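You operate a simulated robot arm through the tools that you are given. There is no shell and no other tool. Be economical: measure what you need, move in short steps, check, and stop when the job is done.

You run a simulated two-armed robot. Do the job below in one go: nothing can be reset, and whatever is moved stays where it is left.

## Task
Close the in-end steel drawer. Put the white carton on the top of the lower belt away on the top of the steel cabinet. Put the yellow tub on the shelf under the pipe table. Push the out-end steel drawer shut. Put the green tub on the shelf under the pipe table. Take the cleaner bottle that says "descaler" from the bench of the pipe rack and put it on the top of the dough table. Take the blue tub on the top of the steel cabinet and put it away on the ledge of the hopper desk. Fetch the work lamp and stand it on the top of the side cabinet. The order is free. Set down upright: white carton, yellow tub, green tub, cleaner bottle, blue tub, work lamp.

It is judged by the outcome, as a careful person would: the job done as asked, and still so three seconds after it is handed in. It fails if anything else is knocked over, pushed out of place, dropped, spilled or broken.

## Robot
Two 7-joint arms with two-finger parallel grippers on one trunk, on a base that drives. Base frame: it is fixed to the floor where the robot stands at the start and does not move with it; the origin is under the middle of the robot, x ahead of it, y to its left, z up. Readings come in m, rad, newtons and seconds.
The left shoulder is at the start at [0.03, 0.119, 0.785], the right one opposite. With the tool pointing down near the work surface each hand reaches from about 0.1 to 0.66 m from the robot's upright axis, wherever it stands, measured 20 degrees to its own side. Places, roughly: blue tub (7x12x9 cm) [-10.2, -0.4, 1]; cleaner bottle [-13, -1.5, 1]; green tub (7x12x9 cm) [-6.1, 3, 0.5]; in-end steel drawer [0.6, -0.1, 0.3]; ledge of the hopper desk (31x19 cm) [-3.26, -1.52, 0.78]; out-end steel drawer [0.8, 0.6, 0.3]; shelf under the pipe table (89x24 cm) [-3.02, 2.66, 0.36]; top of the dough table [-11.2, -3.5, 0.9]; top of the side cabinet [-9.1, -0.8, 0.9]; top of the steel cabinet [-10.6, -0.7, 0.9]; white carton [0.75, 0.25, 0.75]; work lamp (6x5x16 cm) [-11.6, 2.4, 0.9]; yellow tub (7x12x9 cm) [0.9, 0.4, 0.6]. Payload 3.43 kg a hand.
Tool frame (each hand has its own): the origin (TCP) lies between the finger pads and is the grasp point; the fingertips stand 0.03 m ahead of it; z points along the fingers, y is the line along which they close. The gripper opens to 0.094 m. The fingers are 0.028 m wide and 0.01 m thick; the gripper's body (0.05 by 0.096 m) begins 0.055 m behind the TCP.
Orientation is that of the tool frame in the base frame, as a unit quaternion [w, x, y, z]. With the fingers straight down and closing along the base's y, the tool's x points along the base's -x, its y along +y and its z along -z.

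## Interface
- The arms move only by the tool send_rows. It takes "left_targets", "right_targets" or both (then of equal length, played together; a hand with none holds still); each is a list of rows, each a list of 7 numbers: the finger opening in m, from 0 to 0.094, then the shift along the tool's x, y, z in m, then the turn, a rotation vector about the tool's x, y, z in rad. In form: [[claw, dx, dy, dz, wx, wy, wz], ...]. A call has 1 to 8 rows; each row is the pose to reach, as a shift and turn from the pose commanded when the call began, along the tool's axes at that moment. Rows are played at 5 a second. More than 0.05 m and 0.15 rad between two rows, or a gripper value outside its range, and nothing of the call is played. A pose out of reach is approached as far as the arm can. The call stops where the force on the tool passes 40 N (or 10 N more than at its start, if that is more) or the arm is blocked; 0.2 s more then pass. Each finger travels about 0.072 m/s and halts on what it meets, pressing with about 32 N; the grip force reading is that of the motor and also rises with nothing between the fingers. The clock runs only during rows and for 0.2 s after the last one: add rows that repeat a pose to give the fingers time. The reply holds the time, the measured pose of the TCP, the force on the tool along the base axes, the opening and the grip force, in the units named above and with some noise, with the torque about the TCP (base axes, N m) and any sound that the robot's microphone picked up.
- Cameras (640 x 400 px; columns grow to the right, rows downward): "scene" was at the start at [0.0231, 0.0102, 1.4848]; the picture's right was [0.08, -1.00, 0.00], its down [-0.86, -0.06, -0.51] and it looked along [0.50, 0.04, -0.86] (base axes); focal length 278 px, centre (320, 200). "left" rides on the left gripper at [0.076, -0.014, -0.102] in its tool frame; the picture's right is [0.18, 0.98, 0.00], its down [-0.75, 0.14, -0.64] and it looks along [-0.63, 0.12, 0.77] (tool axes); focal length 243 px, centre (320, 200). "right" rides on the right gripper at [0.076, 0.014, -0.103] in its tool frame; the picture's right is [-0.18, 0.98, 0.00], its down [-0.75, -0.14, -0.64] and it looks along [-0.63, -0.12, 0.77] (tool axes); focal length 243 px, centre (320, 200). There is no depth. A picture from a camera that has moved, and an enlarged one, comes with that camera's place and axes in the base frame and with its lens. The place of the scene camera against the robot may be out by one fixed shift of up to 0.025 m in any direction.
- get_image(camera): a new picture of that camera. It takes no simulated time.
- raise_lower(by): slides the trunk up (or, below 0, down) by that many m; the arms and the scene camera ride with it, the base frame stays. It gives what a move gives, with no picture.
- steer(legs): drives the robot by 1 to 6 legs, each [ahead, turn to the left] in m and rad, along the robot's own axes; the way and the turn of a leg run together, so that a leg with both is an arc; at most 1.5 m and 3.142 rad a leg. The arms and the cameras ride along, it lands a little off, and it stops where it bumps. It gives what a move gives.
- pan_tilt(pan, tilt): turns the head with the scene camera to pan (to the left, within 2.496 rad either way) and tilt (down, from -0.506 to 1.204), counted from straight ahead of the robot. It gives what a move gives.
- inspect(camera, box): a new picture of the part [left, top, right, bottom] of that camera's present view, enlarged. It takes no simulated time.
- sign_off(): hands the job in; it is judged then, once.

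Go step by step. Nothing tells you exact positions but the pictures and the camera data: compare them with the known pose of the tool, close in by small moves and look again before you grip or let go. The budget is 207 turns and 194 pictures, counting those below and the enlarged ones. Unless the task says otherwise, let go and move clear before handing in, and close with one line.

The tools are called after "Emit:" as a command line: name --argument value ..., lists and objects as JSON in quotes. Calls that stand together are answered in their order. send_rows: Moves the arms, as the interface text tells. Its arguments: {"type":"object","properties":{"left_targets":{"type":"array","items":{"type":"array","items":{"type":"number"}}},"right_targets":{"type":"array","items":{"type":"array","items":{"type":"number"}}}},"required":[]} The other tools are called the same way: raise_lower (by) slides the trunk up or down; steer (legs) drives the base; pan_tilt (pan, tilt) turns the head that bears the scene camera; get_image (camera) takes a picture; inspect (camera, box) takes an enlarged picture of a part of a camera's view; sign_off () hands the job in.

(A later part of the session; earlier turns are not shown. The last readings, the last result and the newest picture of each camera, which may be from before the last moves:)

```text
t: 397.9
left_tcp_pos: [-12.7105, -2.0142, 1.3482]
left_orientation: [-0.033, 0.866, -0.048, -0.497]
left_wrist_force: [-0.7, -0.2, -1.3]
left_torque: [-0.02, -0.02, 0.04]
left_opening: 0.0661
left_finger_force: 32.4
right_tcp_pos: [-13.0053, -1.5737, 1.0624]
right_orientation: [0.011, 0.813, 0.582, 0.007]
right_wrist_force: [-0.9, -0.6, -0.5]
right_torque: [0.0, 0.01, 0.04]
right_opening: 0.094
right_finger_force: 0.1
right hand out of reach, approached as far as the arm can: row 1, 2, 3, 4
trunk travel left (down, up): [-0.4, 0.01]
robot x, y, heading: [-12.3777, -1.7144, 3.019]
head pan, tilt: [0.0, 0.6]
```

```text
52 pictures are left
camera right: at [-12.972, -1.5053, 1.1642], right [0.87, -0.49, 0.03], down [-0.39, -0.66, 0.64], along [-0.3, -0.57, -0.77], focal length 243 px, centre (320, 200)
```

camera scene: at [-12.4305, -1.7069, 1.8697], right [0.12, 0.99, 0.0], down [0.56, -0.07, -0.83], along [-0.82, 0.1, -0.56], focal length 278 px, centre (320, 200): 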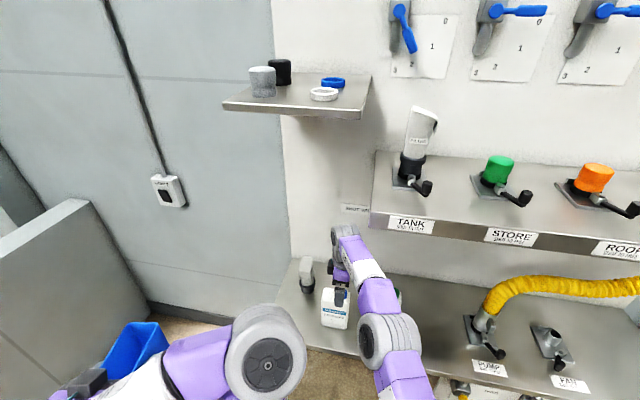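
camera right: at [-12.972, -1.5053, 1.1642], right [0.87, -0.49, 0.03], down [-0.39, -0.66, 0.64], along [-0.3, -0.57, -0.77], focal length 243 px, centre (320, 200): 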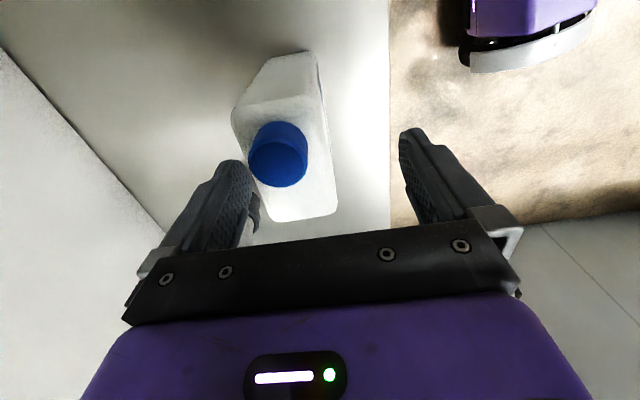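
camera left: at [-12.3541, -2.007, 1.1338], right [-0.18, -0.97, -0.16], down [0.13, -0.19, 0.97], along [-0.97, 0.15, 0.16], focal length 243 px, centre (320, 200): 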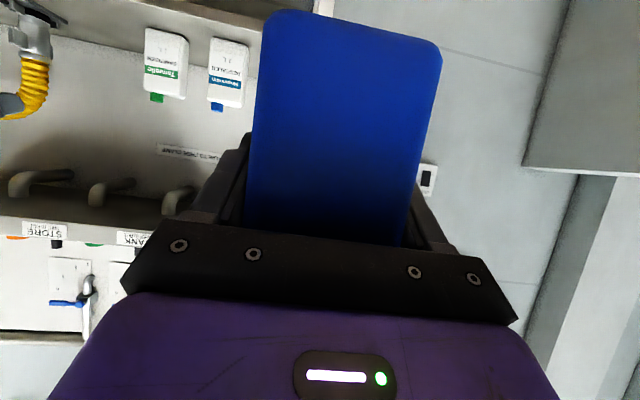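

The reach ends about 2 cm short. I'll lift clear, turn the robot left so the right shoulder comes nearer, and line up again.

Emit:
send_rows --right_targets '[[0.094, 0, 0.005, -0.03, 0, 0, 0], [0.094, 0, 0.01, -0.06, 0, 0, 0], [0.094, 0.0, 0.02, -0.08, 0, 0, 0]]'

Emit:
steer --legs '[[-0.04, 0], [0, 0.28], [0.035, 0]]'

Emit:
send_rows --right_targets '[[0.094, 0.035, 0.01, 0, 0, 0, 0.05], [0.094, 0.07, 0.02, 0, 0, 0, 0.1], [0.094, 0.105, 0.03, 0, 0, 0, 0.15], [0.094, 0.14, 0.03, 0, 0, 0, 0.2], [0.094, 0.16, 0.03, 0, 0, 0, 0.28]]'

Emit:
get_image --camera "right"

Emit:
get_image --camera "scene"

```text
t: 398.7
left_tcp_pos: [-12.7103, -2.0145, 1.348]
left_orientation: [-0.033, 0.865, -0.047, -0.498]
left_wrist_force: [-1.1, 0.8, -2.0]
left_torque: [-0.01, 0.01, -0.01]
left_opening: 0.0659
left_finger_force: 32.0
right_tcp_pos: [-13.0017, -1.5824, 1.1469]
right_orientation: [0.013, 0.813, 0.583, 0.008]
right_wrist_force: [0.2, 0.3, -0.1]
right_torque: [0.01, -0.01, 0.0]
right_opening: 0.0938
right_finger_force: 0.1
right hand out of reach, approached as far as the arm can: row 2, 3
trunk travel left (down, up): [-0.4, 0.01]
robot x, y, heading: [-12.3808, -1.7201, 3.02]
head pan, tilt: [0.0, 0.6]
```

```text
t: 401.0
left_tcp_pos: [-12.6089, -2.1024, 1.348]
left_orientation: [0.036, 0.864, 0.073, -0.498]
left_wrist_force: [0.1, 1.1, -0.3]
left_torque: [0.02, 0.03, -0.01]
left_opening: 0.0657
left_finger_force: 32.4
right_tcp_pos: [-13.0078, -1.7682, 1.1487]
right_orientation: [0.012, 0.724, 0.69, 0.009]
right_wrist_force: [0.2, -0.2, -0.2]
right_torque: [0.0, -0.03, 0.0]
right_opening: 0.0939
right_finger_force: 0.0
trunk travel left (down, up): [-0.4, 0.01]
robot x, y, heading: [-12.379, -1.7264, -2.985]
head pan, tilt: [0.0, 0.6]
```

```text
t: 402.2
left_tcp_pos: [-12.6104, -2.104, 1.3488]
left_orientation: [0.038, 0.863, 0.074, -0.498]
left_wrist_force: [0.0, 0.3, -1.1]
left_torque: [0.0, 0.01, -0.01]
left_opening: 0.0659
left_finger_force: 31.9
right_tcp_pos: [-13.0398, -1.6157, 1.1537]
right_orientation: [0.011, 0.813, 0.582, 0.012]
right_wrist_force: [-0.1, 0.7, -0.3]
right_torque: [-0.03, -0.02, 0.02]
right_opening: 0.094
right_finger_force: 0.1
right hand out of reach, approached as far as the arm can: row 1, 2, 3, 4, 5
trunk travel left (down, up): [-0.4, 0.01]
robot x, y, heading: [-12.3747, -1.7297, -2.987]
head pan, tilt: [0.0, 0.6]
```

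```text
51 pictures are left
camera right: at [-13.0069, -1.5475, 1.2562], right [0.87, -0.49, 0.03], down [-0.4, -0.67, 0.63], along [-0.29, -0.56, -0.77], focal length 243 px, centre (320, 200)
```

right: 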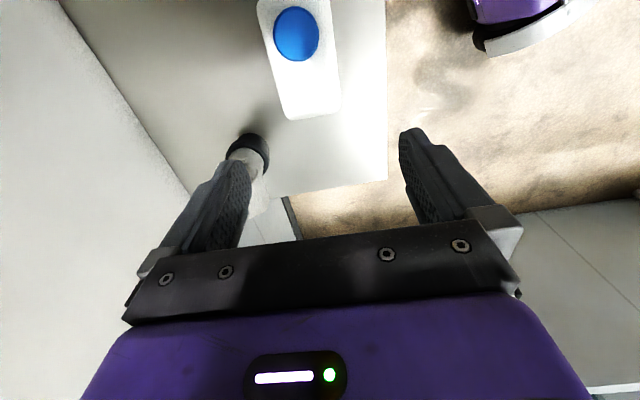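

```text
50 pictures are left
camera scene: at [-12.4472, -1.7311, 1.8696], right [-0.16, 0.99, 0.0], down [0.56, 0.09, -0.82], along [-0.81, -0.13, -0.57], focal length 278 px, centre (320, 200)
```

scene: 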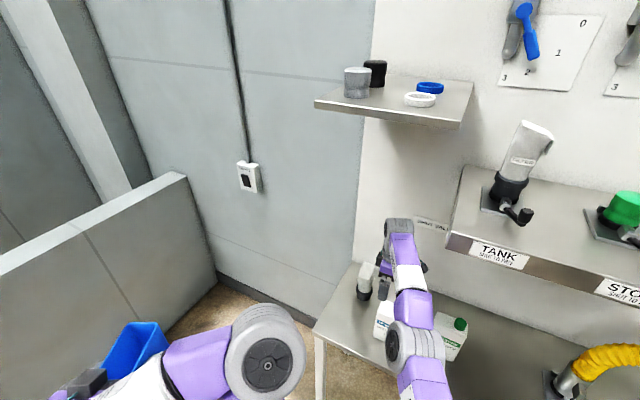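

Now within reach: the bottle centre is at n −11.923; I shift 3.5 cm and descend so the fingers straddle its thin side.

Emit:
send_rows --right_targets '[[0.094, 0.02, -0.003, 0, 0, 0, 0], [0.094, 0.036, -0.006, 0.01, 0, 0, 0], [0.094, 0.036, -0.006, 0.045, 0, 0, 0], [0.094, 0.036, -0.006, 0.075, 0, 0, 0]]'

Emit:
get_image --camera "right"

```text
t: 403.2
left_tcp_pos: [-12.6109, -2.1033, 1.3484]
left_orientation: [0.037, 0.864, 0.073, -0.497]
left_wrist_force: [0.0, 0.4, -1.4]
left_torque: [0.02, -0.01, -0.03]
left_opening: 0.0659
left_finger_force: 31.8
right_tcp_pos: [-13.0464, -1.58, 1.0835]
right_orientation: [0.011, 0.812, 0.583, 0.011]
right_wrist_force: [-0.9, -0.1, 0.4]
right_torque: [-0.04, 0.0, 0.0]
right_opening: 0.0937
right_finger_force: 0.1
right hand out of reach, approached as far as the arm can: row 1, 2, 3, 4
trunk travel left (down, up): [-0.4, 0.01]
robot x, y, heading: [-12.3777, -1.7313, -2.985]
head pan, tilt: [0.0, 0.6]
```

```text
49 pictures are left
camera right: at [-13.0137, -1.5122, 1.1847], right [0.87, -0.49, 0.03], down [-0.4, -0.67, 0.63], along [-0.29, -0.56, -0.77], focal length 243 px, centre (320, 200)
```

right: 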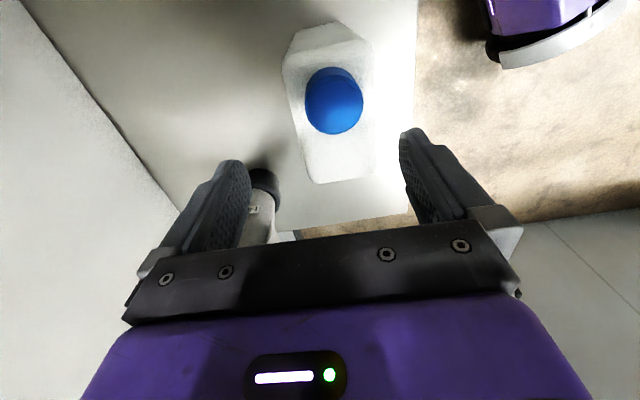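

Emit:
send_rows --right_targets '[[0.094, 0.002, 0.008, 0.025, 0, 0, 0], [0.094, 0.003, 0.01, 0.05, 0, 0, 0], [0.094, 0.003, 0.01, 0.068, 0, 0, 0], [0.094, 0.003, 0.01, 0.076, 0, 0, 0]]'

Emit:
get_image --camera "right"

```text
t: 404.2
left_tcp_pos: [-12.6102, -2.1031, 1.3469]
left_orientation: [0.037, 0.864, 0.074, -0.497]
left_wrist_force: [-0.2, -0.7, -0.5]
left_torque: [0.01, -0.02, 0.0]
left_opening: 0.0658
left_finger_force: 32.0
right_tcp_pos: [-13.0427, -1.58, 1.0038]
right_orientation: [0.011, 0.813, 0.582, 0.01]
right_wrist_force: [0.4, -0.8, 0.5]
right_torque: [0.01, 0.0, -0.01]
right_opening: 0.094
right_finger_force: 0.0
right hand out of reach, approached as far as the arm can: row 1, 2, 3, 4
trunk travel left (down, up): [-0.4, 0.01]
robot x, y, heading: [-12.3743, -1.7267, -2.982]
head pan, tilt: [0.0, 0.6]
```

```text
48 pictures are left
camera right: at [-13.0092, -1.5122, 1.1052], right [0.87, -0.49, 0.03], down [-0.4, -0.67, 0.63], along [-0.29, -0.56, -0.77], focal length 243 px, centre (320, 200)
```

right: 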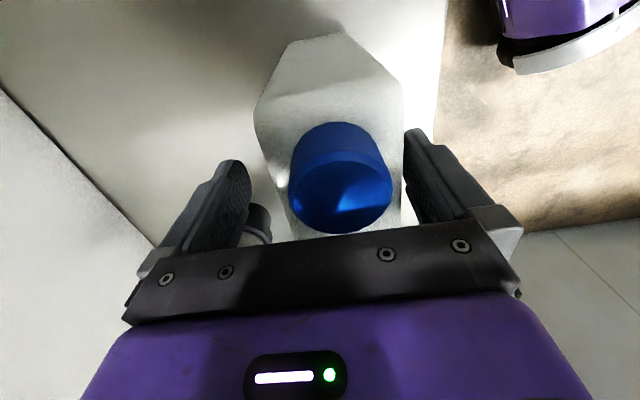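

Emit:
send_rows --right_targets '[[0.08, 0, 0, 0, 0, 0, 0], [0.065, 0, 0, 0, 0, 0, 0], [0.05, 0, 0, 0, 0, 0, 0], [0.04, 0, 0, 0, 0, 0, 0], [0.04, 0, 0, 0, 0, 0, 0], [0.04, 0, 0, -0.02, 0, 0, 0], [0.04, 0, 0, -0.04, 0, 0, 0]]'

Emit:
get_image --camera "right"

Emit:
get_image --camera "scene"

```text
t: 405.8
left_tcp_pos: [-12.6105, -2.103, 1.3471]
left_orientation: [0.037, 0.864, 0.074, -0.497]
left_wrist_force: [-0.9, -0.1, -0.6]
left_torque: [0.0, -0.01, -0.02]
left_opening: 0.0659
left_finger_force: 32.1
right_tcp_pos: [-13.0448, -1.5821, 1.044]
right_orientation: [0.009, 0.812, 0.583, 0.012]
right_wrist_force: [0.2, -1.0, -8.8]
right_torque: [-0.02, 0.03, 0.03]
right_opening: 0.0624
right_finger_force: 31.8
trunk travel left (down, up): [-0.4, 0.01]
robot x, y, heading: [-12.3763, -1.7238, -2.984]
head pan, tilt: [0.0, 0.6]
```

```text
47 pictures are left
camera right: at [-13.0128, -1.5144, 1.1455], right [0.87, -0.49, 0.03], down [-0.4, -0.67, 0.63], along [-0.29, -0.56, -0.77], focal length 243 px, centre (320, 200)
```

right: 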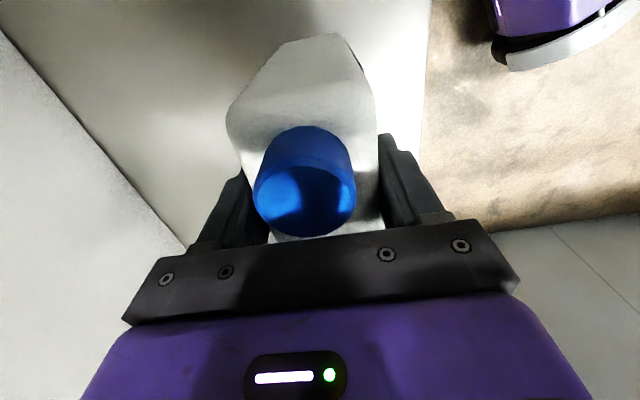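

```text
46 pictures are left
camera scene: at [-12.4473, -1.7313, 1.8695], right [-0.16, 0.99, 0.0], down [0.56, 0.09, -0.82], along [-0.81, -0.13, -0.57], focal length 278 px, centre (320, 200)
```

scene: 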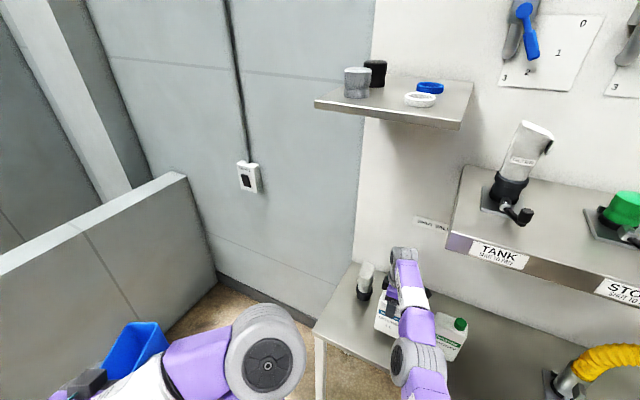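

The descaler is held (8.8 N) and lifted. I'll raise it more, back off, and drive to the dough table to the south-east.

Emit:
send_rows --right_targets '[[0.04, 0, 0.01, -0.04, 0, 0, 0], [0.04, 0, 0.02, -0.08, 0, 0, 0], [0.04, 0, 0.03, -0.1, 0, 0, 0]]'

Emit:
steer --legs '[[-0.5, 0], [0, 1.2], [0, 1.015], [1.25, 0], [0, -1.114]]'

Emit:
pan_tilt --pan 0.0 --tilt 0.6

Emit:
get_image --camera "scene"

```text
t: 406.6
left_tcp_pos: [-12.6117, -2.1037, 1.3466]
left_orientation: [0.037, 0.864, 0.073, -0.497]
left_wrist_force: [0.8, 0.6, -0.4]
left_torque: [0.03, -0.02, 0.02]
left_opening: 0.0659
left_finger_force: 32.1
right_tcp_pos: [-13.0432, -1.5921, 1.1458]
right_orientation: [0.011, 0.813, 0.582, 0.012]
right_wrist_force: [0.7, 0.0, -9.2]
right_torque: [-0.04, 0.02, -0.02]
right_opening: 0.0623
right_finger_force: 32.1
right hand out of reach, approached as far as the arm can: row 1, 2, 3
trunk travel left (down, up): [-0.4, 0.01]
robot x, y, heading: [-12.3738, -1.7293, -2.988]
head pan, tilt: [0.0, 0.6]
```

```text
t: 424.2
left_tcp_pos: [-10.6783, -2.8577, 1.3476]
left_orientation: [0.296, 0.692, 0.522, -0.401]
left_wrist_force: [0.3, 0.4, -0.9]
left_torque: [0.04, 0.0, 0.01]
left_opening: 0.0658
left_finger_force: 32.5
right_tcp_pos: [-11.3271, -3.0252, 1.1449]
right_orientation: [0.004, 0.378, 0.926, 0.014]
right_wrist_force: [-1.0, -0.9, -9.5]
right_torque: [-0.05, -0.04, -0.04]
right_opening: 0.0627
right_finger_force: 31.7
trunk travel left (down, up): [-0.4, 0.01]
robot x, y, heading: [-10.9113, -2.4834, -1.861]
head pan, tilt: [0.0, 0.6]
```

```text
t: 424.8
left_tcp_pos: [-10.6773, -2.8574, 1.3474]
left_orientation: [0.296, 0.692, 0.522, -0.401]
left_wrist_force: [-0.7, 0.5, -0.9]
left_torque: [0.01, 0.0, -0.01]
left_opening: 0.0657
left_finger_force: 31.3
right_tcp_pos: [-11.3274, -3.0251, 1.1447]
right_orientation: [0.004, 0.379, 0.925, 0.015]
right_wrist_force: [-1.0, 0.6, -9.3]
right_torque: [-0.06, 0.0, 0.01]
right_opening: 0.0623
right_finger_force: 31.4
trunk travel left (down, up): [-0.4, 0.01]
robot x, y, heading: [-10.9151, -2.4804, -1.862]
head pan, tilt: [0.0, 0.6]
```

```text
45 pictures are left
camera scene: at [-10.9453, -2.5343, 1.8695], right [-0.96, 0.29, 0.0], down [0.16, 0.54, -0.82], along [-0.24, -0.79, -0.57], focal length 278 px, centre (320, 200)
```

scene: 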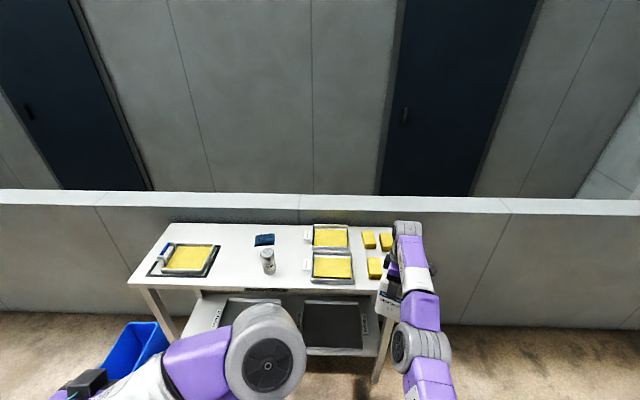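

The dough table has a free spot left of the jar, at about (−10.84, −3.48). I'll raise the bottle slightly and shift the robot left to face it.

Emit:
send_rows --right_targets '[[0.04, 0, 0.02, -0.03, 0, 0, 0], [0.04, 0, 0.04, -0.06, 0, 0, 0]]'

Emit:
steer --legs '[[0, 1.016], [0.5, 0], [0, -1.03]]'

Emit:
get_image --camera "scene"

```text
t: 425.4
left_tcp_pos: [-10.6766, -2.8569, 1.3473]
left_orientation: [0.296, 0.692, 0.522, -0.401]
left_wrist_force: [-0.4, -0.4, 0.0]
left_torque: [0.03, -0.01, 0.0]
left_opening: 0.0659
left_finger_force: 32.0
right_tcp_pos: [-11.3078, -3.0207, 1.2093]
right_orientation: [0.002, 0.379, 0.925, 0.015]
right_wrist_force: [0.2, 0.7, -9.9]
right_torque: [-0.01, -0.03, 0.0]
right_opening: 0.0624
right_finger_force: 32.3
right hand out of reach, approached as far as the arm can: row 1, 2
trunk travel left (down, up): [-0.4, 0.01]
robot x, y, heading: [-10.9137, -2.4792, -1.867]
head pan, tilt: [0.0, 0.6]
```

```text
t: 433.6
left_tcp_pos: [-10.3514, -3.2271, 1.348]
left_orientation: [0.293, 0.696, 0.516, -0.404]
left_wrist_force: [0.0, 0.4, -1.0]
left_torque: [-0.01, -0.03, 0.03]
left_opening: 0.0656
left_finger_force: 31.6
right_tcp_pos: [-10.9849, -3.3813, 1.2089]
right_orientation: [0.004, 0.386, 0.922, 0.015]
right_wrist_force: [0.1, 0.5, -9.7]
right_torque: [-0.03, -0.04, 0.01]
right_opening: 0.0626
right_finger_force: 32.2
trunk travel left (down, up): [-0.4, 0.01]
robot x, y, heading: [-10.5828, -2.8464, -1.88]
head pan, tilt: [0.0, 0.6]
```

```text
44 pictures are left
camera scene: at [-10.614, -2.8993, 1.8695], right [-0.95, 0.3, 0.0], down [0.17, 0.54, -0.82], along [-0.25, -0.79, -0.57], focal length 278 px, centre (320, 200)
```

scene: 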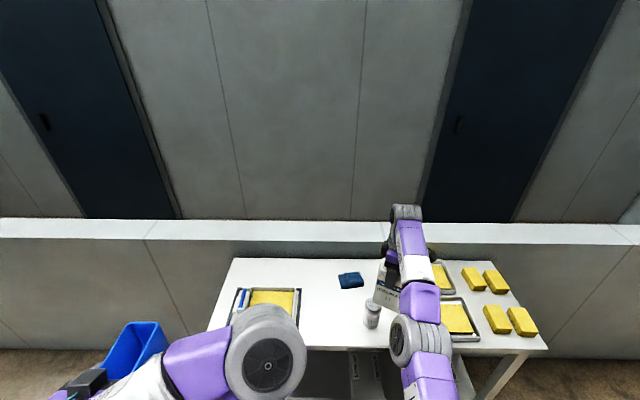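

Emit:
steer --legs '[[0.07, 0]]'

Emit:
send_rows --right_targets '[[0.04, -0.025, 0.031, 0, 0, 0, 0], [0.04, -0.05, 0.062, 0, 0, 0, 0], [0.04, -0.075, 0.093, 0, 0, 0, 0], [0.04, -0.1, 0.124, 0, 0, 0, 0], [0.04, -0.122, 0.154, 0, 0, 0, 0]]'

Emit:
pan_tilt --pan 0.0 --tilt 0.85

Emit:
get_image --camera "scene"

```text
t: 434.6
left_tcp_pos: [-10.3727, -3.2946, 1.3477]
left_orientation: [0.293, 0.696, 0.517, -0.403]
left_wrist_force: [-1.3, 0.2, -1.8]
left_torque: [0.01, 0.01, -0.01]
left_opening: 0.0662
left_finger_force: 31.9
right_tcp_pos: [-11.0059, -3.4481, 1.2091]
right_orientation: [0.003, 0.386, 0.922, 0.016]
right_wrist_force: [-0.5, -0.7, -9.6]
right_torque: [-0.01, -0.02, 0.0]
right_opening: 0.0623
right_finger_force: 32.3
trunk travel left (down, up): [-0.4, 0.01]
robot x, y, heading: [-10.6041, -2.9168, -1.885]
head pan, tilt: [0.0, 0.6]
```

```text
t: 435.8
left_tcp_pos: [-10.3707, -3.2942, 1.3467]
left_orientation: [0.292, 0.696, 0.516, -0.404]
left_wrist_force: [-0.1, 0.4, -1.1]
left_torque: [0.02, -0.01, -0.02]
left_opening: 0.0659
left_finger_force: 32.2
right_tcp_pos: [-10.81, -3.4875, 1.23]
right_orientation: [0.003, 0.385, 0.923, 0.017]
right_wrist_force: [-0.6, -0.7, -8.9]
right_torque: [-0.01, 0.0, -0.04]
right_opening: 0.0624
right_finger_force: 31.8
right hand out of reach, approached as far as the arm can: row 1, 2, 3, 4, 5
trunk travel left (down, up): [-0.4, 0.01]
robot x, y, heading: [-10.6018, -2.9191, -1.883]
head pan, tilt: [0.0, 0.6]
```

```text
t: 436.5
left_tcp_pos: [-10.3717, -3.2939, 1.347]
left_orientation: [0.293, 0.696, 0.516, -0.404]
left_wrist_force: [-0.6, 0.2, 0.0]
left_torque: [0.0, -0.01, 0.0]
left_opening: 0.0659
left_finger_force: 32.3
right_tcp_pos: [-10.8121, -3.4863, 1.2294]
right_orientation: [0.003, 0.385, 0.923, 0.018]
right_wrist_force: [-0.3, -0.2, -9.6]
right_torque: [-0.02, -0.03, 0.03]
right_opening: 0.0625
right_finger_force: 31.8
trunk travel left (down, up): [-0.4, 0.01]
robot x, y, heading: [-10.6023, -2.9178, -1.88]
head pan, tilt: [0.0, 0.85]
```

```text
43 pictures are left
camera scene: at [-10.6319, -2.9567, 1.8487], right [-0.95, 0.3, 0.0], down [0.23, 0.72, -0.66], along [-0.2, -0.63, -0.75], focal length 278 px, centre (320, 200)
```

scene: 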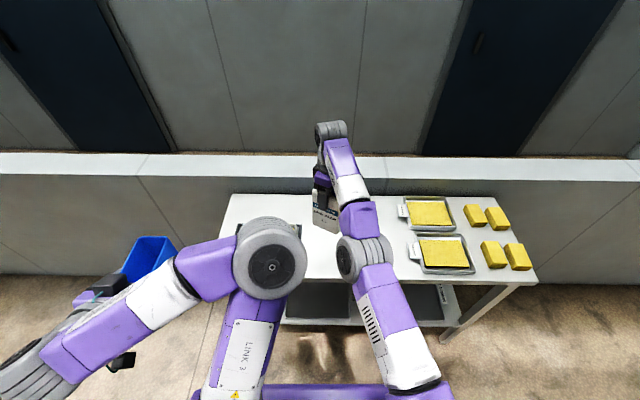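

Emit:
send_rows --right_targets '[[0.04, 0, 0, 0.04, 0, 0, 0], [0.04, 0, 0, 0.08, 0, 0, 0], [0.04, 0, 0, 0.12, 0, 0, 0], [0.04, 0, 0, 0.14, 0, 0, 0], [0.04, 0, 0, 0.14, 0, 0, 0]]'

Emit:
get_image --camera "scene"

Emit:
get_image --camera "right"

```text
t: 437.7
left_tcp_pos: [-10.3719, -3.2923, 1.3481]
left_orientation: [0.293, 0.696, 0.516, -0.403]
left_wrist_force: [-0.6, 0.5, -1.8]
left_torque: [-0.03, -0.03, -0.01]
left_opening: 0.0657
left_finger_force: 32.0
right_tcp_pos: [-10.8099, -3.5049, 1.0862]
right_orientation: [0.003, 0.386, 0.922, 0.016]
right_wrist_force: [-0.7, -0.3, -10.3]
right_torque: [-0.02, 0.02, 0.04]
right_opening: 0.0625
right_finger_force: 32.1
right hand out of reach, approached as far as the arm can: row 1, 2, 3, 4, 5
trunk travel left (down, up): [-0.4, 0.01]
robot x, y, heading: [-10.6053, -2.9143, -1.882]
head pan, tilt: [0.0, 0.85]
```

```text
42 pictures are left
camera scene: at [-10.6314, -2.9564, 1.8487], right [-0.95, 0.3, 0.0], down [0.23, 0.72, -0.66], along [-0.2, -0.63, -0.75], focal length 278 px, centre (320, 200)
```

scene: 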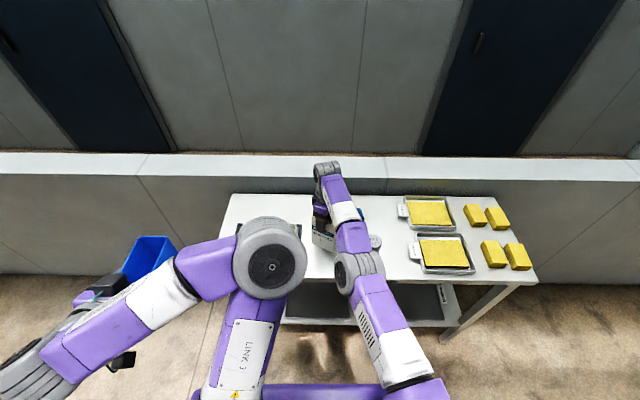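

```text
41 pictures are left
camera right: at [-10.8574, -3.4448, 1.1884], right [0.83, 0.56, 0.03], down [0.42, -0.65, 0.63], along [0.37, -0.51, -0.77], focal length 243 px, centre (320, 200)
```

right: 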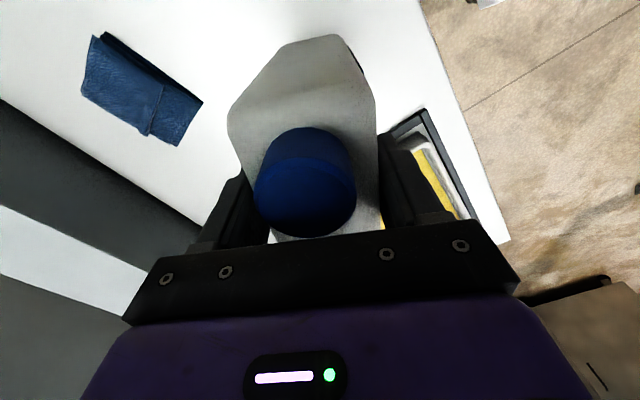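

Emit:
send_rows --right_targets '[[0.04, 0.026, -0.012, 0.0, 0, 0, 0], [0.04, 0.026, -0.012, 0.01, 0, 0, 0], [0.04, 0.026, -0.012, 0.015, 0, 0, 0], [0.04, 0.026, -0.012, 0.015, 0, 0, 0]]'

Emit:
send_rows --right_targets '[[0.04, 0, 0, 0.004, 0, 0, 0], [0.04, 0, 0, 0.008, 0, 0, 0], [0.04, 0, 0, 0.01, 0, 0, 0], [0.04, 0, 0, 0.01, 0, 0, 0]]'

```text
t: 438.7
left_tcp_pos: [-10.372, -3.293, 1.3483]
left_orientation: [0.292, 0.697, 0.516, -0.403]
left_wrist_force: [-0.8, -0.1, -1.1]
left_torque: [0.01, -0.06, 0.0]
left_opening: 0.0657
left_finger_force: 31.8
right_tcp_pos: [-10.8392, -3.5045, 1.0703]
right_orientation: [0.003, 0.386, 0.922, 0.016]
right_wrist_force: [0.1, 0.7, -9.5]
right_torque: [-0.05, -0.04, 0.02]
right_opening: 0.0623
right_finger_force: 32.2
right hand out of reach, approached as far as the arm can: row 1, 2, 3, 4
trunk travel left (down, up): [-0.4, 0.01]
robot x, y, heading: [-10.6034, -2.9165, -1.875]
head pan, tilt: [0.0, 0.85]
```

```text
t: 439.7
left_tcp_pos: [-10.3711, -3.2932, 1.3477]
left_orientation: [0.293, 0.696, 0.517, -0.403]
left_wrist_force: [0.0, -0.5, -0.2]
left_torque: [-0.02, -0.01, 0.01]
left_opening: 0.0658
left_finger_force: 31.7
right_tcp_pos: [-10.8379, -3.5048, 1.0625]
right_orientation: [0.003, 0.386, 0.922, 0.017]
right_wrist_force: [-0.1, 0.1, -9.2]
right_torque: [-0.03, -0.01, 0.0]
right_opening: 0.0623
right_finger_force: 32.0
trunk travel left (down, up): [-0.4, 0.01]
robot x, y, heading: [-10.6028, -2.9118, -1.878]
head pan, tilt: [0.0, 0.85]
```

Emit:
send_rows --right_targets '[[0.04, 0, 0, 0.004, 0, 0, 0], [0.04, 0, 0, 0.008, 0, 0, 0], [0.04, 0, 0, 0.012, 0, 0, 0], [0.04, 0, 0, 0.012, 0, 0, 0]]'

Emit:
inspect --camera "scene" --box '[270, 180, 410, 290]'

```text
t: 440.7
left_tcp_pos: [-10.3727, -3.2939, 1.3475]
left_orientation: [0.294, 0.696, 0.517, -0.402]
left_wrist_force: [0.6, 0.3, -0.8]
left_torque: [0.0, -0.02, -0.03]
left_opening: 0.0659
left_finger_force: 32.5
right_tcp_pos: [-10.8395, -3.5037, 1.0502]
right_orientation: [0.003, 0.386, 0.923, 0.017]
right_wrist_force: [0.2, -0.2, -9.4]
right_torque: [-0.02, -0.04, 0.03]
right_opening: 0.0619
right_finger_force: 32.0
trunk travel left (down, up): [-0.4, 0.01]
robot x, y, heading: [-10.6048, -2.9126, -1.882]
head pan, tilt: [0.0, 0.85]
```

```text
3.64 times, centred on (340, 235) of scene
camera zoom: at [-10.6316, -2.9568, 1.8486], right [-0.95, 0.3, 0.0], down [0.23, 0.72, -0.66], along [-0.2, -0.63, -0.75], focal length 1013 px, centre (247, 73)
```

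zoom: 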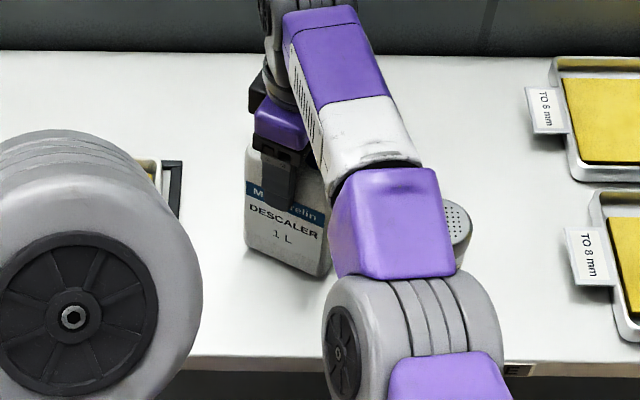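

Emit:
send_rows --right_targets '[[0.04, 0, 0, 0.004, 0, 0, 0], [0.04, 0, 0, 0.008, 0, 0, 0], [0.04, 0, 0, 0.01, 0, 0, 0], [0.04, 0, 0, 0.01, 0, 0, 0]]'

```text
t: 441.7
left_tcp_pos: [-10.3692, -3.2931, 1.3486]
left_orientation: [0.293, 0.696, 0.516, -0.404]
left_wrist_force: [-0.4, 0.7, 0.3]
left_torque: [0.03, -0.03, 0.02]
left_opening: 0.0661
left_finger_force: 32.1
right_tcp_pos: [-10.8373, -3.5023, 1.0446]
right_orientation: [0.004, 0.386, 0.923, 0.013]
right_wrist_force: [2.3, 1.8, 14.4]
right_torque: [0.54, 0.83, -0.14]
right_opening: 0.0623
right_finger_force: 31.4
trunk travel left (down, up): [-0.4, 0.01]
robot x, y, heading: [-10.6019, -2.9173, -1.875]
head pan, tilt: [0.0, 0.85]
```

Contact. Release and rise straight up.

Emit:
send_rows --right_targets '[[0.06, 0, 0, -0.001, 0, 0, 0], [0.08, 0, 0, -0.002, 0, 0, 0], [0.094, 0, 0, -0.002, 0, 0, 0], [0.094, 0, 0, -0.002, 0, 0, 0], [0.094, 0, 0, -0.03, 0, 0, 0], [0.094, 0, 0, -0.07, 0, 0, 0], [0.094, 0, 0, -0.11, 0, 0, 0], [0.094, 0, 0, -0.13, 0, 0, 0]]'

Emit:
get_image --camera "right"

Emit:
steer --legs '[[-0.5, 0]]'

Emit:
get_image --camera "scene"

```text
t: 443.5
left_tcp_pos: [-10.3712, -3.2924, 1.3478]
left_orientation: [0.293, 0.696, 0.516, -0.404]
left_wrist_force: [-0.3, -0.3, -0.8]
left_torque: [0.03, 0.01, -0.01]
left_opening: 0.0659
left_finger_force: 31.9
right_tcp_pos: [-10.8389, -3.4981, 1.1694]
right_orientation: [0.003, 0.385, 0.923, 0.015]
right_wrist_force: [0.8, 0.2, -0.2]
right_torque: [0.0, -0.04, -0.03]
right_opening: 0.0942
right_finger_force: 0.0
right hand out of reach, approached as far as the arm can: row 8
trunk travel left (down, up): [-0.4, 0.01]
robot x, y, heading: [-10.6059, -2.9153, -1.881]
head pan, tilt: [0.0, 0.85]
```

```text
39 pictures are left
camera right: at [-10.8856, -3.4377, 1.2724], right [0.83, 0.56, 0.03], down [0.42, -0.65, 0.63], along [0.37, -0.51, -0.77], focal length 243 px, centre (320, 200)
```

right: 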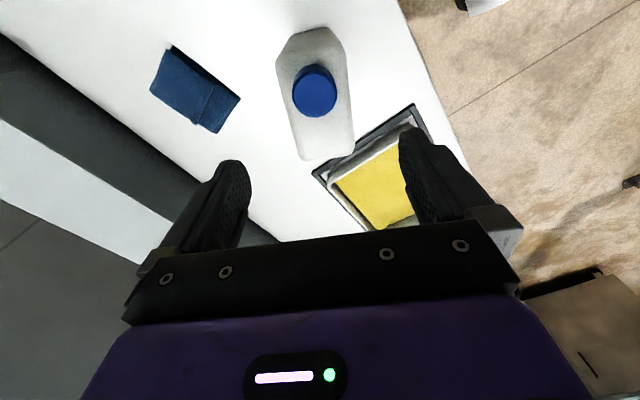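

```text
t: 446.5
left_tcp_pos: [-10.2198, -2.8135, 1.3483]
left_orientation: [0.293, 0.697, 0.515, -0.404]
left_wrist_force: [-0.3, -0.2, -0.7]
left_torque: [0.02, 0.01, 0.03]
left_opening: 0.0656
left_finger_force: 32.6
right_tcp_pos: [-10.6887, -3.0182, 1.1698]
right_orientation: [0.004, 0.388, 0.922, 0.016]
right_wrist_force: [0.4, 0.5, -0.2]
right_torque: [0.01, -0.02, 0.01]
right_opening: 0.094
right_finger_force: 0.1
trunk travel left (down, up): [-0.4, 0.01]
robot x, y, heading: [-10.4494, -2.4332, -1.882]
head pan, tilt: [0.0, 0.85]
```

```text
38 pictures are left
camera scene: at [-10.4779, -2.475, 1.8487], right [-0.95, 0.31, 0.0], down [0.23, 0.72, -0.66], along [-0.2, -0.63, -0.75], focal length 278 px, centre (320, 200)
```

scene: 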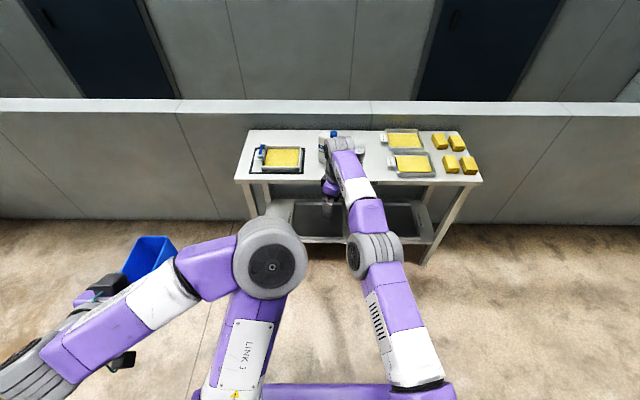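

The descaler stands on the dough table. Last comes the blue tub for the hopper desk; I'll pull in the right hand and drive back by the way I came.

Emit:
send_rows --right_targets '[[0.06, 0.023, 0.04, 0, 0, 0, 0], [0.03, 0.046, 0.08, 0, 0, 0, 0], [0.02, 0.07, 0.12, 0, 0, 0, 0], [0.02, 0.093, 0.16, 0, 0, 0, 0]]'

Emit:
steer --legs '[[0, -1.685], [0.85, 0], [0.8, 0], [0, -1.383], [1.1, 0], [1.1, 0]]'

Emit:
steer --legs '[[0, -0.88], [1.37, 0], [0, -0.519], [1.2, 0], [1.1, 0], [0, -0.152]]'

Emit:
steer --legs '[[1.2, 0], [1.2, 0], [0.9, 0], [0, -0.7]]'

Emit:
pan_tilt --pan 0.0 --tilt 0.4

Emit:
get_image --camera "scene"

```text
t: 447.5
left_tcp_pos: [-10.2198, -2.8111, 1.3487]
left_orientation: [0.293, 0.697, 0.515, -0.405]
left_wrist_force: [0.6, -0.4, -0.1]
left_torque: [0.02, -0.01, -0.02]
left_opening: 0.066
left_finger_force: 32.0
right_tcp_pos: [-10.6398, -2.835, 1.178]
right_orientation: [0.004, 0.388, 0.922, 0.015]
right_wrist_force: [-0.2, 0.4, 0.3]
right_torque: [0.0, 0.0, 0.03]
right_opening: 0.0199
right_finger_force: 0.1
trunk travel left (down, up): [-0.4, 0.01]
robot x, y, heading: [-10.4478, -2.4344, -1.879]
head pan, tilt: [0.0, 0.85]
```

```text
t: 473.7
left_tcp_pos: [-11.4481, 0.7343, 1.3475]
left_orientation: [0.403, -0.519, 0.695, 0.294]
left_wrist_force: [-1.0, 0.9, -0.9]
left_torque: [0.02, -0.02, 0.01]
left_opening: 0.0658
left_finger_force: 31.7
right_tcp_pos: [-11.0288, 0.7634, 1.1762]
right_orientation: [0.015, 0.923, -0.384, -0.003]
right_wrist_force: [-1.5, -0.2, -0.5]
right_torque: [0.01, -0.04, 0.02]
right_opening: 0.0199
right_finger_force: 0.2
trunk travel left (down, up): [-0.4, 0.01]
robot x, y, heading: [-11.2114, 0.3581, 1.267]
head pan, tilt: [0.0, 0.85]
```

```text
t: 495.7
left_tcp_pos: [-7.3456, 0.9174, 1.3481]
left_orientation: [0.494, 0.094, 0.862, -0.059]
left_wrist_force: [-0.3, -1.4, -1.0]
left_torque: [-0.02, -0.01, 0.0]
left_opening: 0.0661
left_finger_force: 32.3
right_tcp_pos: [-7.2873, 0.4994, 1.1762]
right_orientation: [-0.009, -0.415, 0.91, 0.014]
right_wrist_force: [-0.4, -0.2, 0.4]
right_torque: [0.03, -0.02, -0.01]
right_opening: 0.0199
right_finger_force: 0.0
trunk travel left (down, up): [-0.4, 0.01]
robot x, y, heading: [-7.7089, 0.6615, -0.228]
head pan, tilt: [0.0, 0.85]
```

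```text
t: 513.7
left_tcp_pos: [-4.047, -0.177, 1.3475]
left_orientation: [0.442, 0.393, 0.772, -0.231]
left_wrist_force: [-0.3, -0.3, -0.5]
left_torque: [0.01, -0.02, -0.01]
left_opening: 0.0661
left_finger_force: 32.2
right_tcp_pos: [-4.2774, -0.529, 1.1769]
right_orientation: [-0.004, -0.066, 0.998, 0.016]
right_wrist_force: [-0.6, -0.2, 0.4]
right_torque: [0.01, 0.02, -0.03]
right_opening: 0.02
right_finger_force: 0.1
trunk travel left (down, up): [-0.4, 0.01]
robot x, y, heading: [-4.486, -0.1304, -0.952]
head pan, tilt: [0.0, 0.85]
```

```text
t: 514.6
left_tcp_pos: [-4.0442, -0.1778, 1.3484]
left_orientation: [0.442, 0.393, 0.772, -0.231]
left_wrist_force: [-0.4, 0.4, -2.4]
left_torque: [0.0, 0.0, -0.01]
left_opening: 0.0658
left_finger_force: 31.6
right_tcp_pos: [-4.2769, -0.5274, 1.177]
right_orientation: [-0.004, -0.066, 0.998, 0.016]
right_wrist_force: [0.6, -0.4, 0.8]
right_torque: [0.0, -0.01, -0.03]
right_opening: 0.02
right_finger_force: 0.0
trunk travel left (down, up): [-0.4, 0.01]
robot x, y, heading: [-4.4862, -0.1355, -0.95]
head pan, tilt: [0.0, 0.4]
```

```text
37 pictures are left
camera scene: at [-4.4629, -0.1803, 1.8877], right [-0.81, -0.58, 0.0], down [-0.23, 0.32, -0.92], along [0.53, -0.75, -0.39], focal length 278 px, centre (320, 200)
```

scene: 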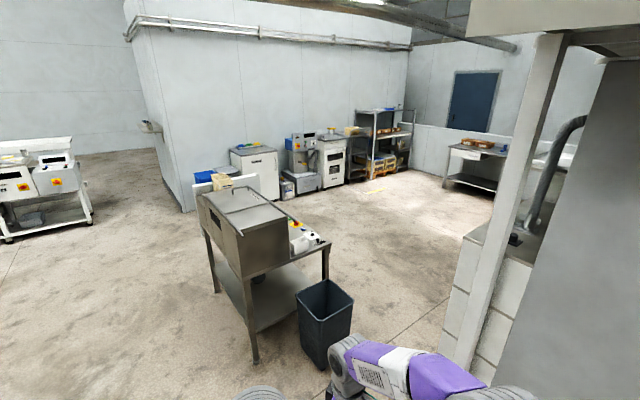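

Emit:
inspect --camera "scene" --box '[180, 160, 380, 370]'

```text
1.90 times, centred on (280, 265) of scene
camera zoom: at [-4.4629, -0.1803, 1.8877], right [-0.81, -0.58, 0.0], down [-0.23, 0.32, -0.92], along [0.53, -0.75, -0.39], focal length 530 px, centre (396, 76)
```

zoom: 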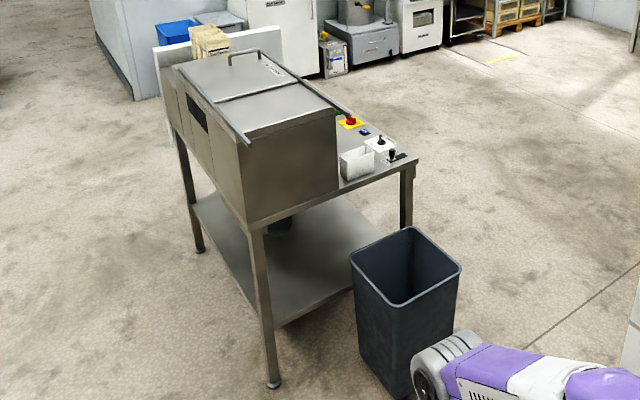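

The desk has a strip with controls on its far (south) side, a bin stands west of it. I'll drive around the east side to view it from the south.

Emit:
steer --legs '[[0, 0.856], [1.2, 0], [1.1, 0], [0, -0.908], [1.48, 0], [0, -1.116]]'

Emit:
steer --legs '[[1.34, 0], [0, -1.83]]'

Emit:
get_image --camera "scene"

```text
t: 540.1
left_tcp_pos: [-1.2728, -1.9368, 1.3477]
left_orientation: [0.249, 0.746, 0.44, -0.433]
left_wrist_force: [-0.2, 0.0, -0.1]
left_torque: [-0.01, -0.04, -0.01]
left_opening: 0.0658
left_finger_force: 31.5
right_tcp_pos: [-1.6876, -1.8735, 1.1769]
right_orientation: [0.005, 0.48, 0.877, 0.015]
right_wrist_force: [0.4, -0.1, 0.1]
right_torque: [-0.01, 0.02, -0.01]
right_opening: 0.0199
right_finger_force: 0.1
trunk travel left (down, up): [-0.4, 0.01]
robot x, y, heading: [-1.4166, -1.52, -2.085]
head pan, tilt: [0.0, 0.4]
```

```text
t: 551.1
left_tcp_pos: [-2.5293, -2.6386, 1.348]
left_orientation: [-0.208, 0.793, -0.351, -0.454]
left_wrist_force: [0.3, 0.6, -1.2]
left_torque: [0.02, -0.03, 0.03]
left_opening: 0.0659
left_finger_force: 32.4
right_tcp_pos: [-2.3373, -2.2645, 1.1766]
right_orientation: [0.016, 0.993, 0.121, 0.005]
right_wrist_force: [-0.7, 0.1, 0.3]
right_torque: [0.0, -0.04, -0.03]
right_opening: 0.0201
right_finger_force: 0.1
trunk travel left (down, up): [-0.4, 0.01]
robot x, y, heading: [-2.084, -2.6341, 2.295]
head pan, tilt: [0.0, 0.4]
```

```text
35 pictures are left
camera scene: at [-2.142, -2.5815, 1.8879], right [0.75, 0.67, 0.0], down [0.26, -0.29, -0.92], along [-0.61, 0.69, -0.39], focal length 278 px, centre (320, 200)
```

scene: 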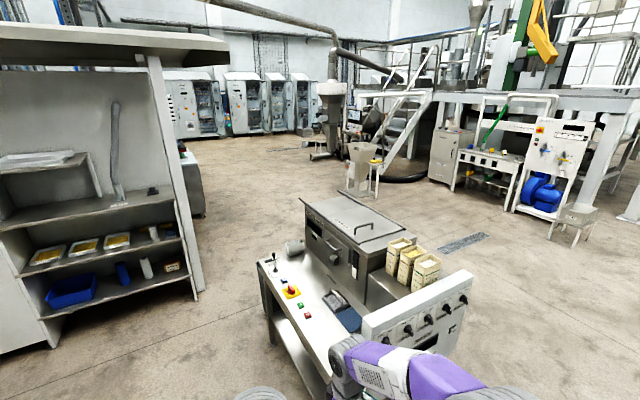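

Emit:
inspect --camera "scene" --box '[240, 180, 480, 390]'

```text
1.90 times, centred on (360, 285) of scene
camera zoom: at [-2.142, -2.5815, 1.8879], right [0.75, 0.67, 0.0], down [0.26, -0.29, -0.92], along [-0.61, 0.69, -0.39], focal length 530 px, centre (244, 38)
```

zoom: 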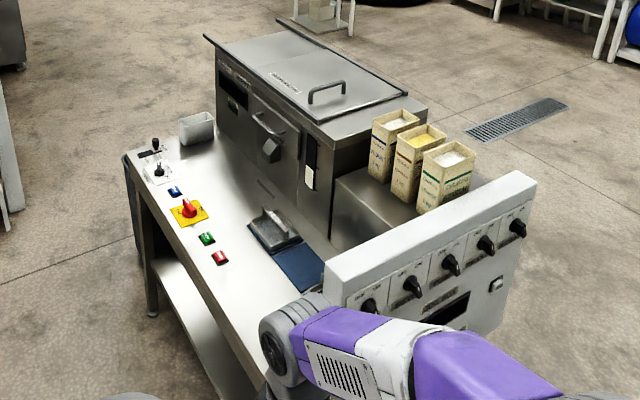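

The ledge is the free strip between the hopper box and the controls. My current low grip would drag the camera over the switches, so I'll set the tub on the bare front strip further right, then re-grip it from above with the right hand. First I square up.

Emit:
steer --legs '[[0, 0.724], [0.67, 0], [0, -1.776]]'

Emit:
pan_tilt --pan 0.0 --tilt 0.85

Emit:
get_image --camera "scene"

```text
t: 561.0
left_tcp_pos: [-2.9674, -2.1521, 1.3481]
left_orientation: [0.412, -0.501, 0.706, 0.284]
left_wrist_force: [-0.3, 0.0, -1.7]
left_torque: [0.0, -0.02, -0.02]
left_opening: 0.0658
left_finger_force: 31.8
right_tcp_pos: [-2.5486, -2.144, 1.1778]
right_orientation: [0.016, 0.915, -0.403, -0.004]
right_wrist_force: [0.2, -0.1, -0.2]
right_torque: [-0.02, -0.01, -0.02]
right_opening: 0.02
right_finger_force: 0.0
trunk travel left (down, up): [-0.4, 0.01]
robot x, y, heading: [-2.7551, -2.5353, 1.226]
head pan, tilt: [0.0, 0.4]
```

```text
t: 561.9
left_tcp_pos: [-2.9686, -2.1506, 1.3482]
left_orientation: [0.412, -0.5, 0.707, 0.283]
left_wrist_force: [0.9, -0.2, -0.3]
left_torque: [-0.02, 0.02, -0.01]
left_opening: 0.0659
left_finger_force: 32.0
right_tcp_pos: [-2.5494, -2.1436, 1.1769]
right_orientation: [0.016, 0.914, -0.404, -0.003]
right_wrist_force: [-0.3, -0.7, 0.0]
right_torque: [-0.02, 0.01, 0.0]
right_opening: 0.0203
right_finger_force: 0.0
trunk travel left (down, up): [-0.4, 0.01]
robot x, y, heading: [-2.7512, -2.5388, 1.228]
head pan, tilt: [0.0, 0.85]
```

```text
33 pictures are left
camera scene: at [-2.7511, -2.4882, 1.8488], right [0.94, -0.34, 0.0], down [-0.26, -0.71, -0.66], along [0.22, 0.62, -0.75], focal length 278 px, centre (320, 200)
```

scene: 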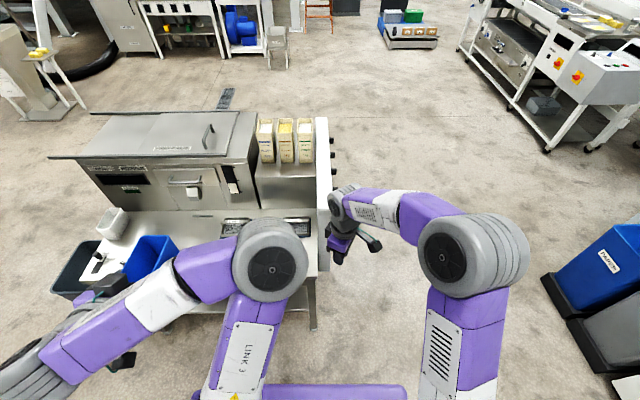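

Emit:
raise_lower --by -0.3

Emit:
send_rows --left_targets '[[0.04, -0.01, -0.025, 0.03, 0, 0, 0], [0.04, -0.02, -0.05, 0.06, 0, 0, 0], [0.04, -0.025, -0.075, 0.09, 0, 0, 0], [0.04, -0.025, -0.1, 0.12, 0, 0, 0], [0.04, -0.02, -0.11, 0.15, 0, 0, 0]]'

Emit:
get_image --camera "scene"

Emit:
get_image --camera "left"

```text
t: 564.9
left_tcp_pos: [-2.9692, -2.1517, 1.0486]
left_orientation: [0.412, -0.501, 0.706, 0.284]
left_wrist_force: [-0.2, -0.9, -1.2]
left_torque: [-0.03, 0.0, -0.02]
left_opening: 0.0659
left_finger_force: 31.8
right_tcp_pos: [-2.5482, -2.1419, 0.8779]
right_orientation: [0.016, 0.915, -0.404, -0.002]
right_wrist_force: [-0.3, -0.5, -0.6]
right_torque: [-0.02, 0.02, 0.01]
right_opening: 0.02
right_finger_force: 0.2
trunk travel left (down, up): [-0.1, 0.31]
robot x, y, heading: [-2.7542, -2.5433, 1.227]
head pan, tilt: [0.0, 0.85]
```

```text
t: 566.1
left_tcp_pos: [-2.8156, -2.0559, 0.9927]
left_orientation: [0.411, -0.501, 0.707, 0.283]
left_wrist_force: [-0.1, 0.3, -0.8]
left_torque: [0.0, -0.01, 0.0]
left_opening: 0.066
left_finger_force: 31.7
left hand out of reach, approached as far as the arm can: row 1, 2, 3
right_tcp_pos: [-2.549, -2.1434, 0.8759]
right_orientation: [0.015, 0.915, -0.404, -0.003]
right_wrist_force: [-0.5, -0.3, -0.4]
right_torque: [-0.03, -0.05, 0.03]
right_opening: 0.0201
right_finger_force: 0.1
trunk travel left (down, up): [-0.1, 0.31]
robot x, y, heading: [-2.753, -2.5401, 1.222]
head pan, tilt: [0.0, 0.85]
```

```text
32 pictures are left
camera scene: at [-2.7508, -2.4872, 1.5486], right [0.94, -0.34, 0.0], down [-0.26, -0.71, -0.66], along [0.22, 0.62, -0.75], focal length 278 px, centre (320, 200)
```

scene: 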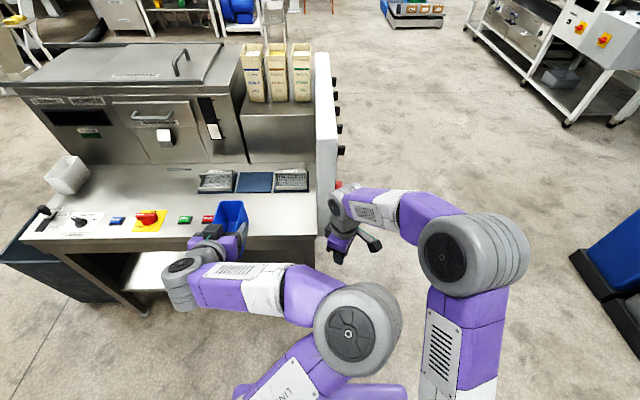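

```text
31 pictures are left
camera left: at [-2.8444, -2.1812, 0.9779], right [-0.95, 0.24, -0.17], down [-0.2, -0.12, 0.97], along [0.22, 0.96, 0.16], focal length 243 px, centre (320, 200)
```

left: 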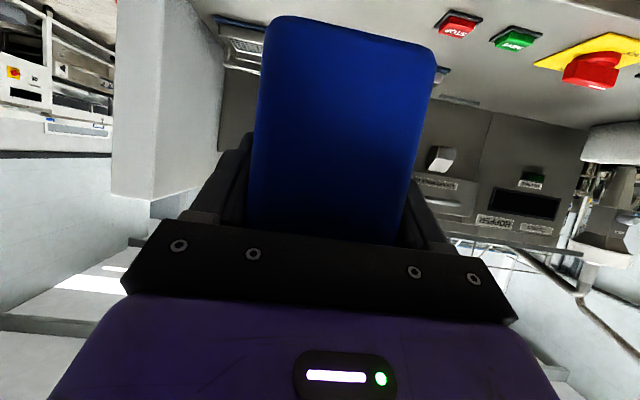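

Clear view now: front edge at u≈0.56, controls beyond to the left, free strip right of the red button. I'll bring the tub over that strip.

Emit:
send_rows --left_targets '[[0.04, -0.012, -0.005, 0.04, 0, 0, 0], [0.04, -0.024, -0.01, 0.08, 0, 0, 0], [0.04, -0.034, -0.015, 0.12, 0, 0, 0], [0.04, -0.024, -0.015, 0.155, 0, 0, 0], [0.04, 0.0, -0.015, 0.19, 0, 0, 0], [0.04, 0.014, -0.015, 0.208, 0, 0, 0]]'

Emit:
get_image --camera "scene"

```text
t: 567.5
left_tcp_pos: [-2.7438, -1.8994, 0.8773]
left_orientation: [0.413, -0.5, 0.707, 0.283]
left_wrist_force: [0.2, 0.2, -1.2]
left_torque: [-0.01, 0.03, -0.02]
left_opening: 0.0658
left_finger_force: 31.7
right_tcp_pos: [-2.5489, -2.1433, 0.8767]
right_orientation: [0.017, 0.915, -0.404, -0.004]
right_wrist_force: [0.4, -0.4, -0.3]
right_torque: [0.02, 0.05, -0.03]
right_opening: 0.0199
right_finger_force: 0.0
trunk travel left (down, up): [-0.1, 0.31]
robot x, y, heading: [-2.7532, -2.539, 1.223]
head pan, tilt: [0.0, 0.85]
```

```text
30 pictures are left
camera scene: at [-2.7509, -2.4878, 1.5487], right [0.94, -0.34, 0.0], down [-0.26, -0.71, -0.66], along [0.22, 0.62, -0.75], focal length 278 px, centre (320, 200)
```

scene: 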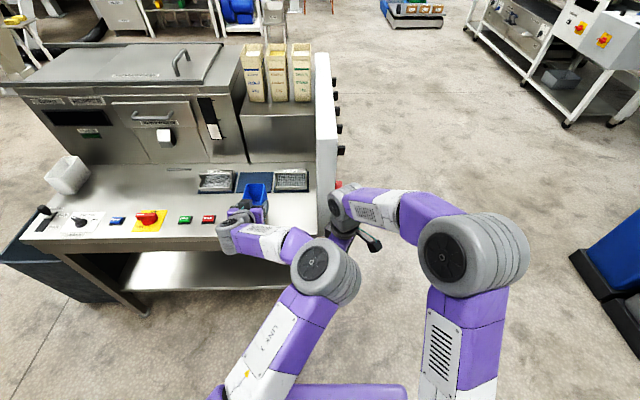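

Emit:
send_rows --left_targets '[[0.04, 0.01, 0, 0.0055, 0, 0, 0], [0.04, 0.018, 0, 0.01, 0, 0, 0], [0.04, 0.023, 0, 0.013, 0, 0, 0], [0.04, 0.023, 0, 0.013, 0, 0, 0]]'

Emit:
send_rows --left_targets '[[0.04, 0.004, 0, 0.002, 0, 0, 0], [0.04, 0.008, 0, 0.0045, 0, 0, 0], [0.04, 0.008, 0, 0.0045, 0, 0, 0]]'

```text
t: 568.5
left_tcp_pos: [-2.7429, -1.9002, 0.8499]
left_orientation: [0.411, -0.501, 0.707, 0.284]
left_wrist_force: [-0.4, 0.2, -1.0]
left_torque: [-0.04, 0.02, 0.01]
left_opening: 0.0657
left_finger_force: 31.7
right_tcp_pos: [-2.5485, -2.1436, 0.8765]
right_orientation: [0.016, 0.914, -0.405, -0.003]
right_wrist_force: [1.0, -0.2, 1.4]
right_torque: [-0.02, -0.01, -0.01]
right_opening: 0.02
right_finger_force: 0.0
trunk travel left (down, up): [-0.1, 0.31]
robot x, y, heading: [-2.7551, -2.5402, 1.227]
head pan, tilt: [0.0, 0.85]
```

```text
t: 569.3
left_tcp_pos: [-2.7431, -1.9017, 0.8415]
left_orientation: [0.412, -0.501, 0.706, 0.284]
left_wrist_force: [-0.8, 0.0, 2.9]
left_torque: [0.28, 0.01, 0.04]
left_opening: 0.0657
left_finger_force: 32.4
right_tcp_pos: [-2.5496, -2.1438, 0.8764]
right_orientation: [0.016, 0.915, -0.404, -0.004]
right_wrist_force: [-0.1, 1.0, -0.8]
right_torque: [-0.02, 0.01, 0.02]
right_opening: 0.0201
right_finger_force: 0.1
trunk travel left (down, up): [-0.1, 0.31]
robot x, y, heading: [-2.7554, -2.5362, 1.226]
head pan, tilt: [0.0, 0.85]
```

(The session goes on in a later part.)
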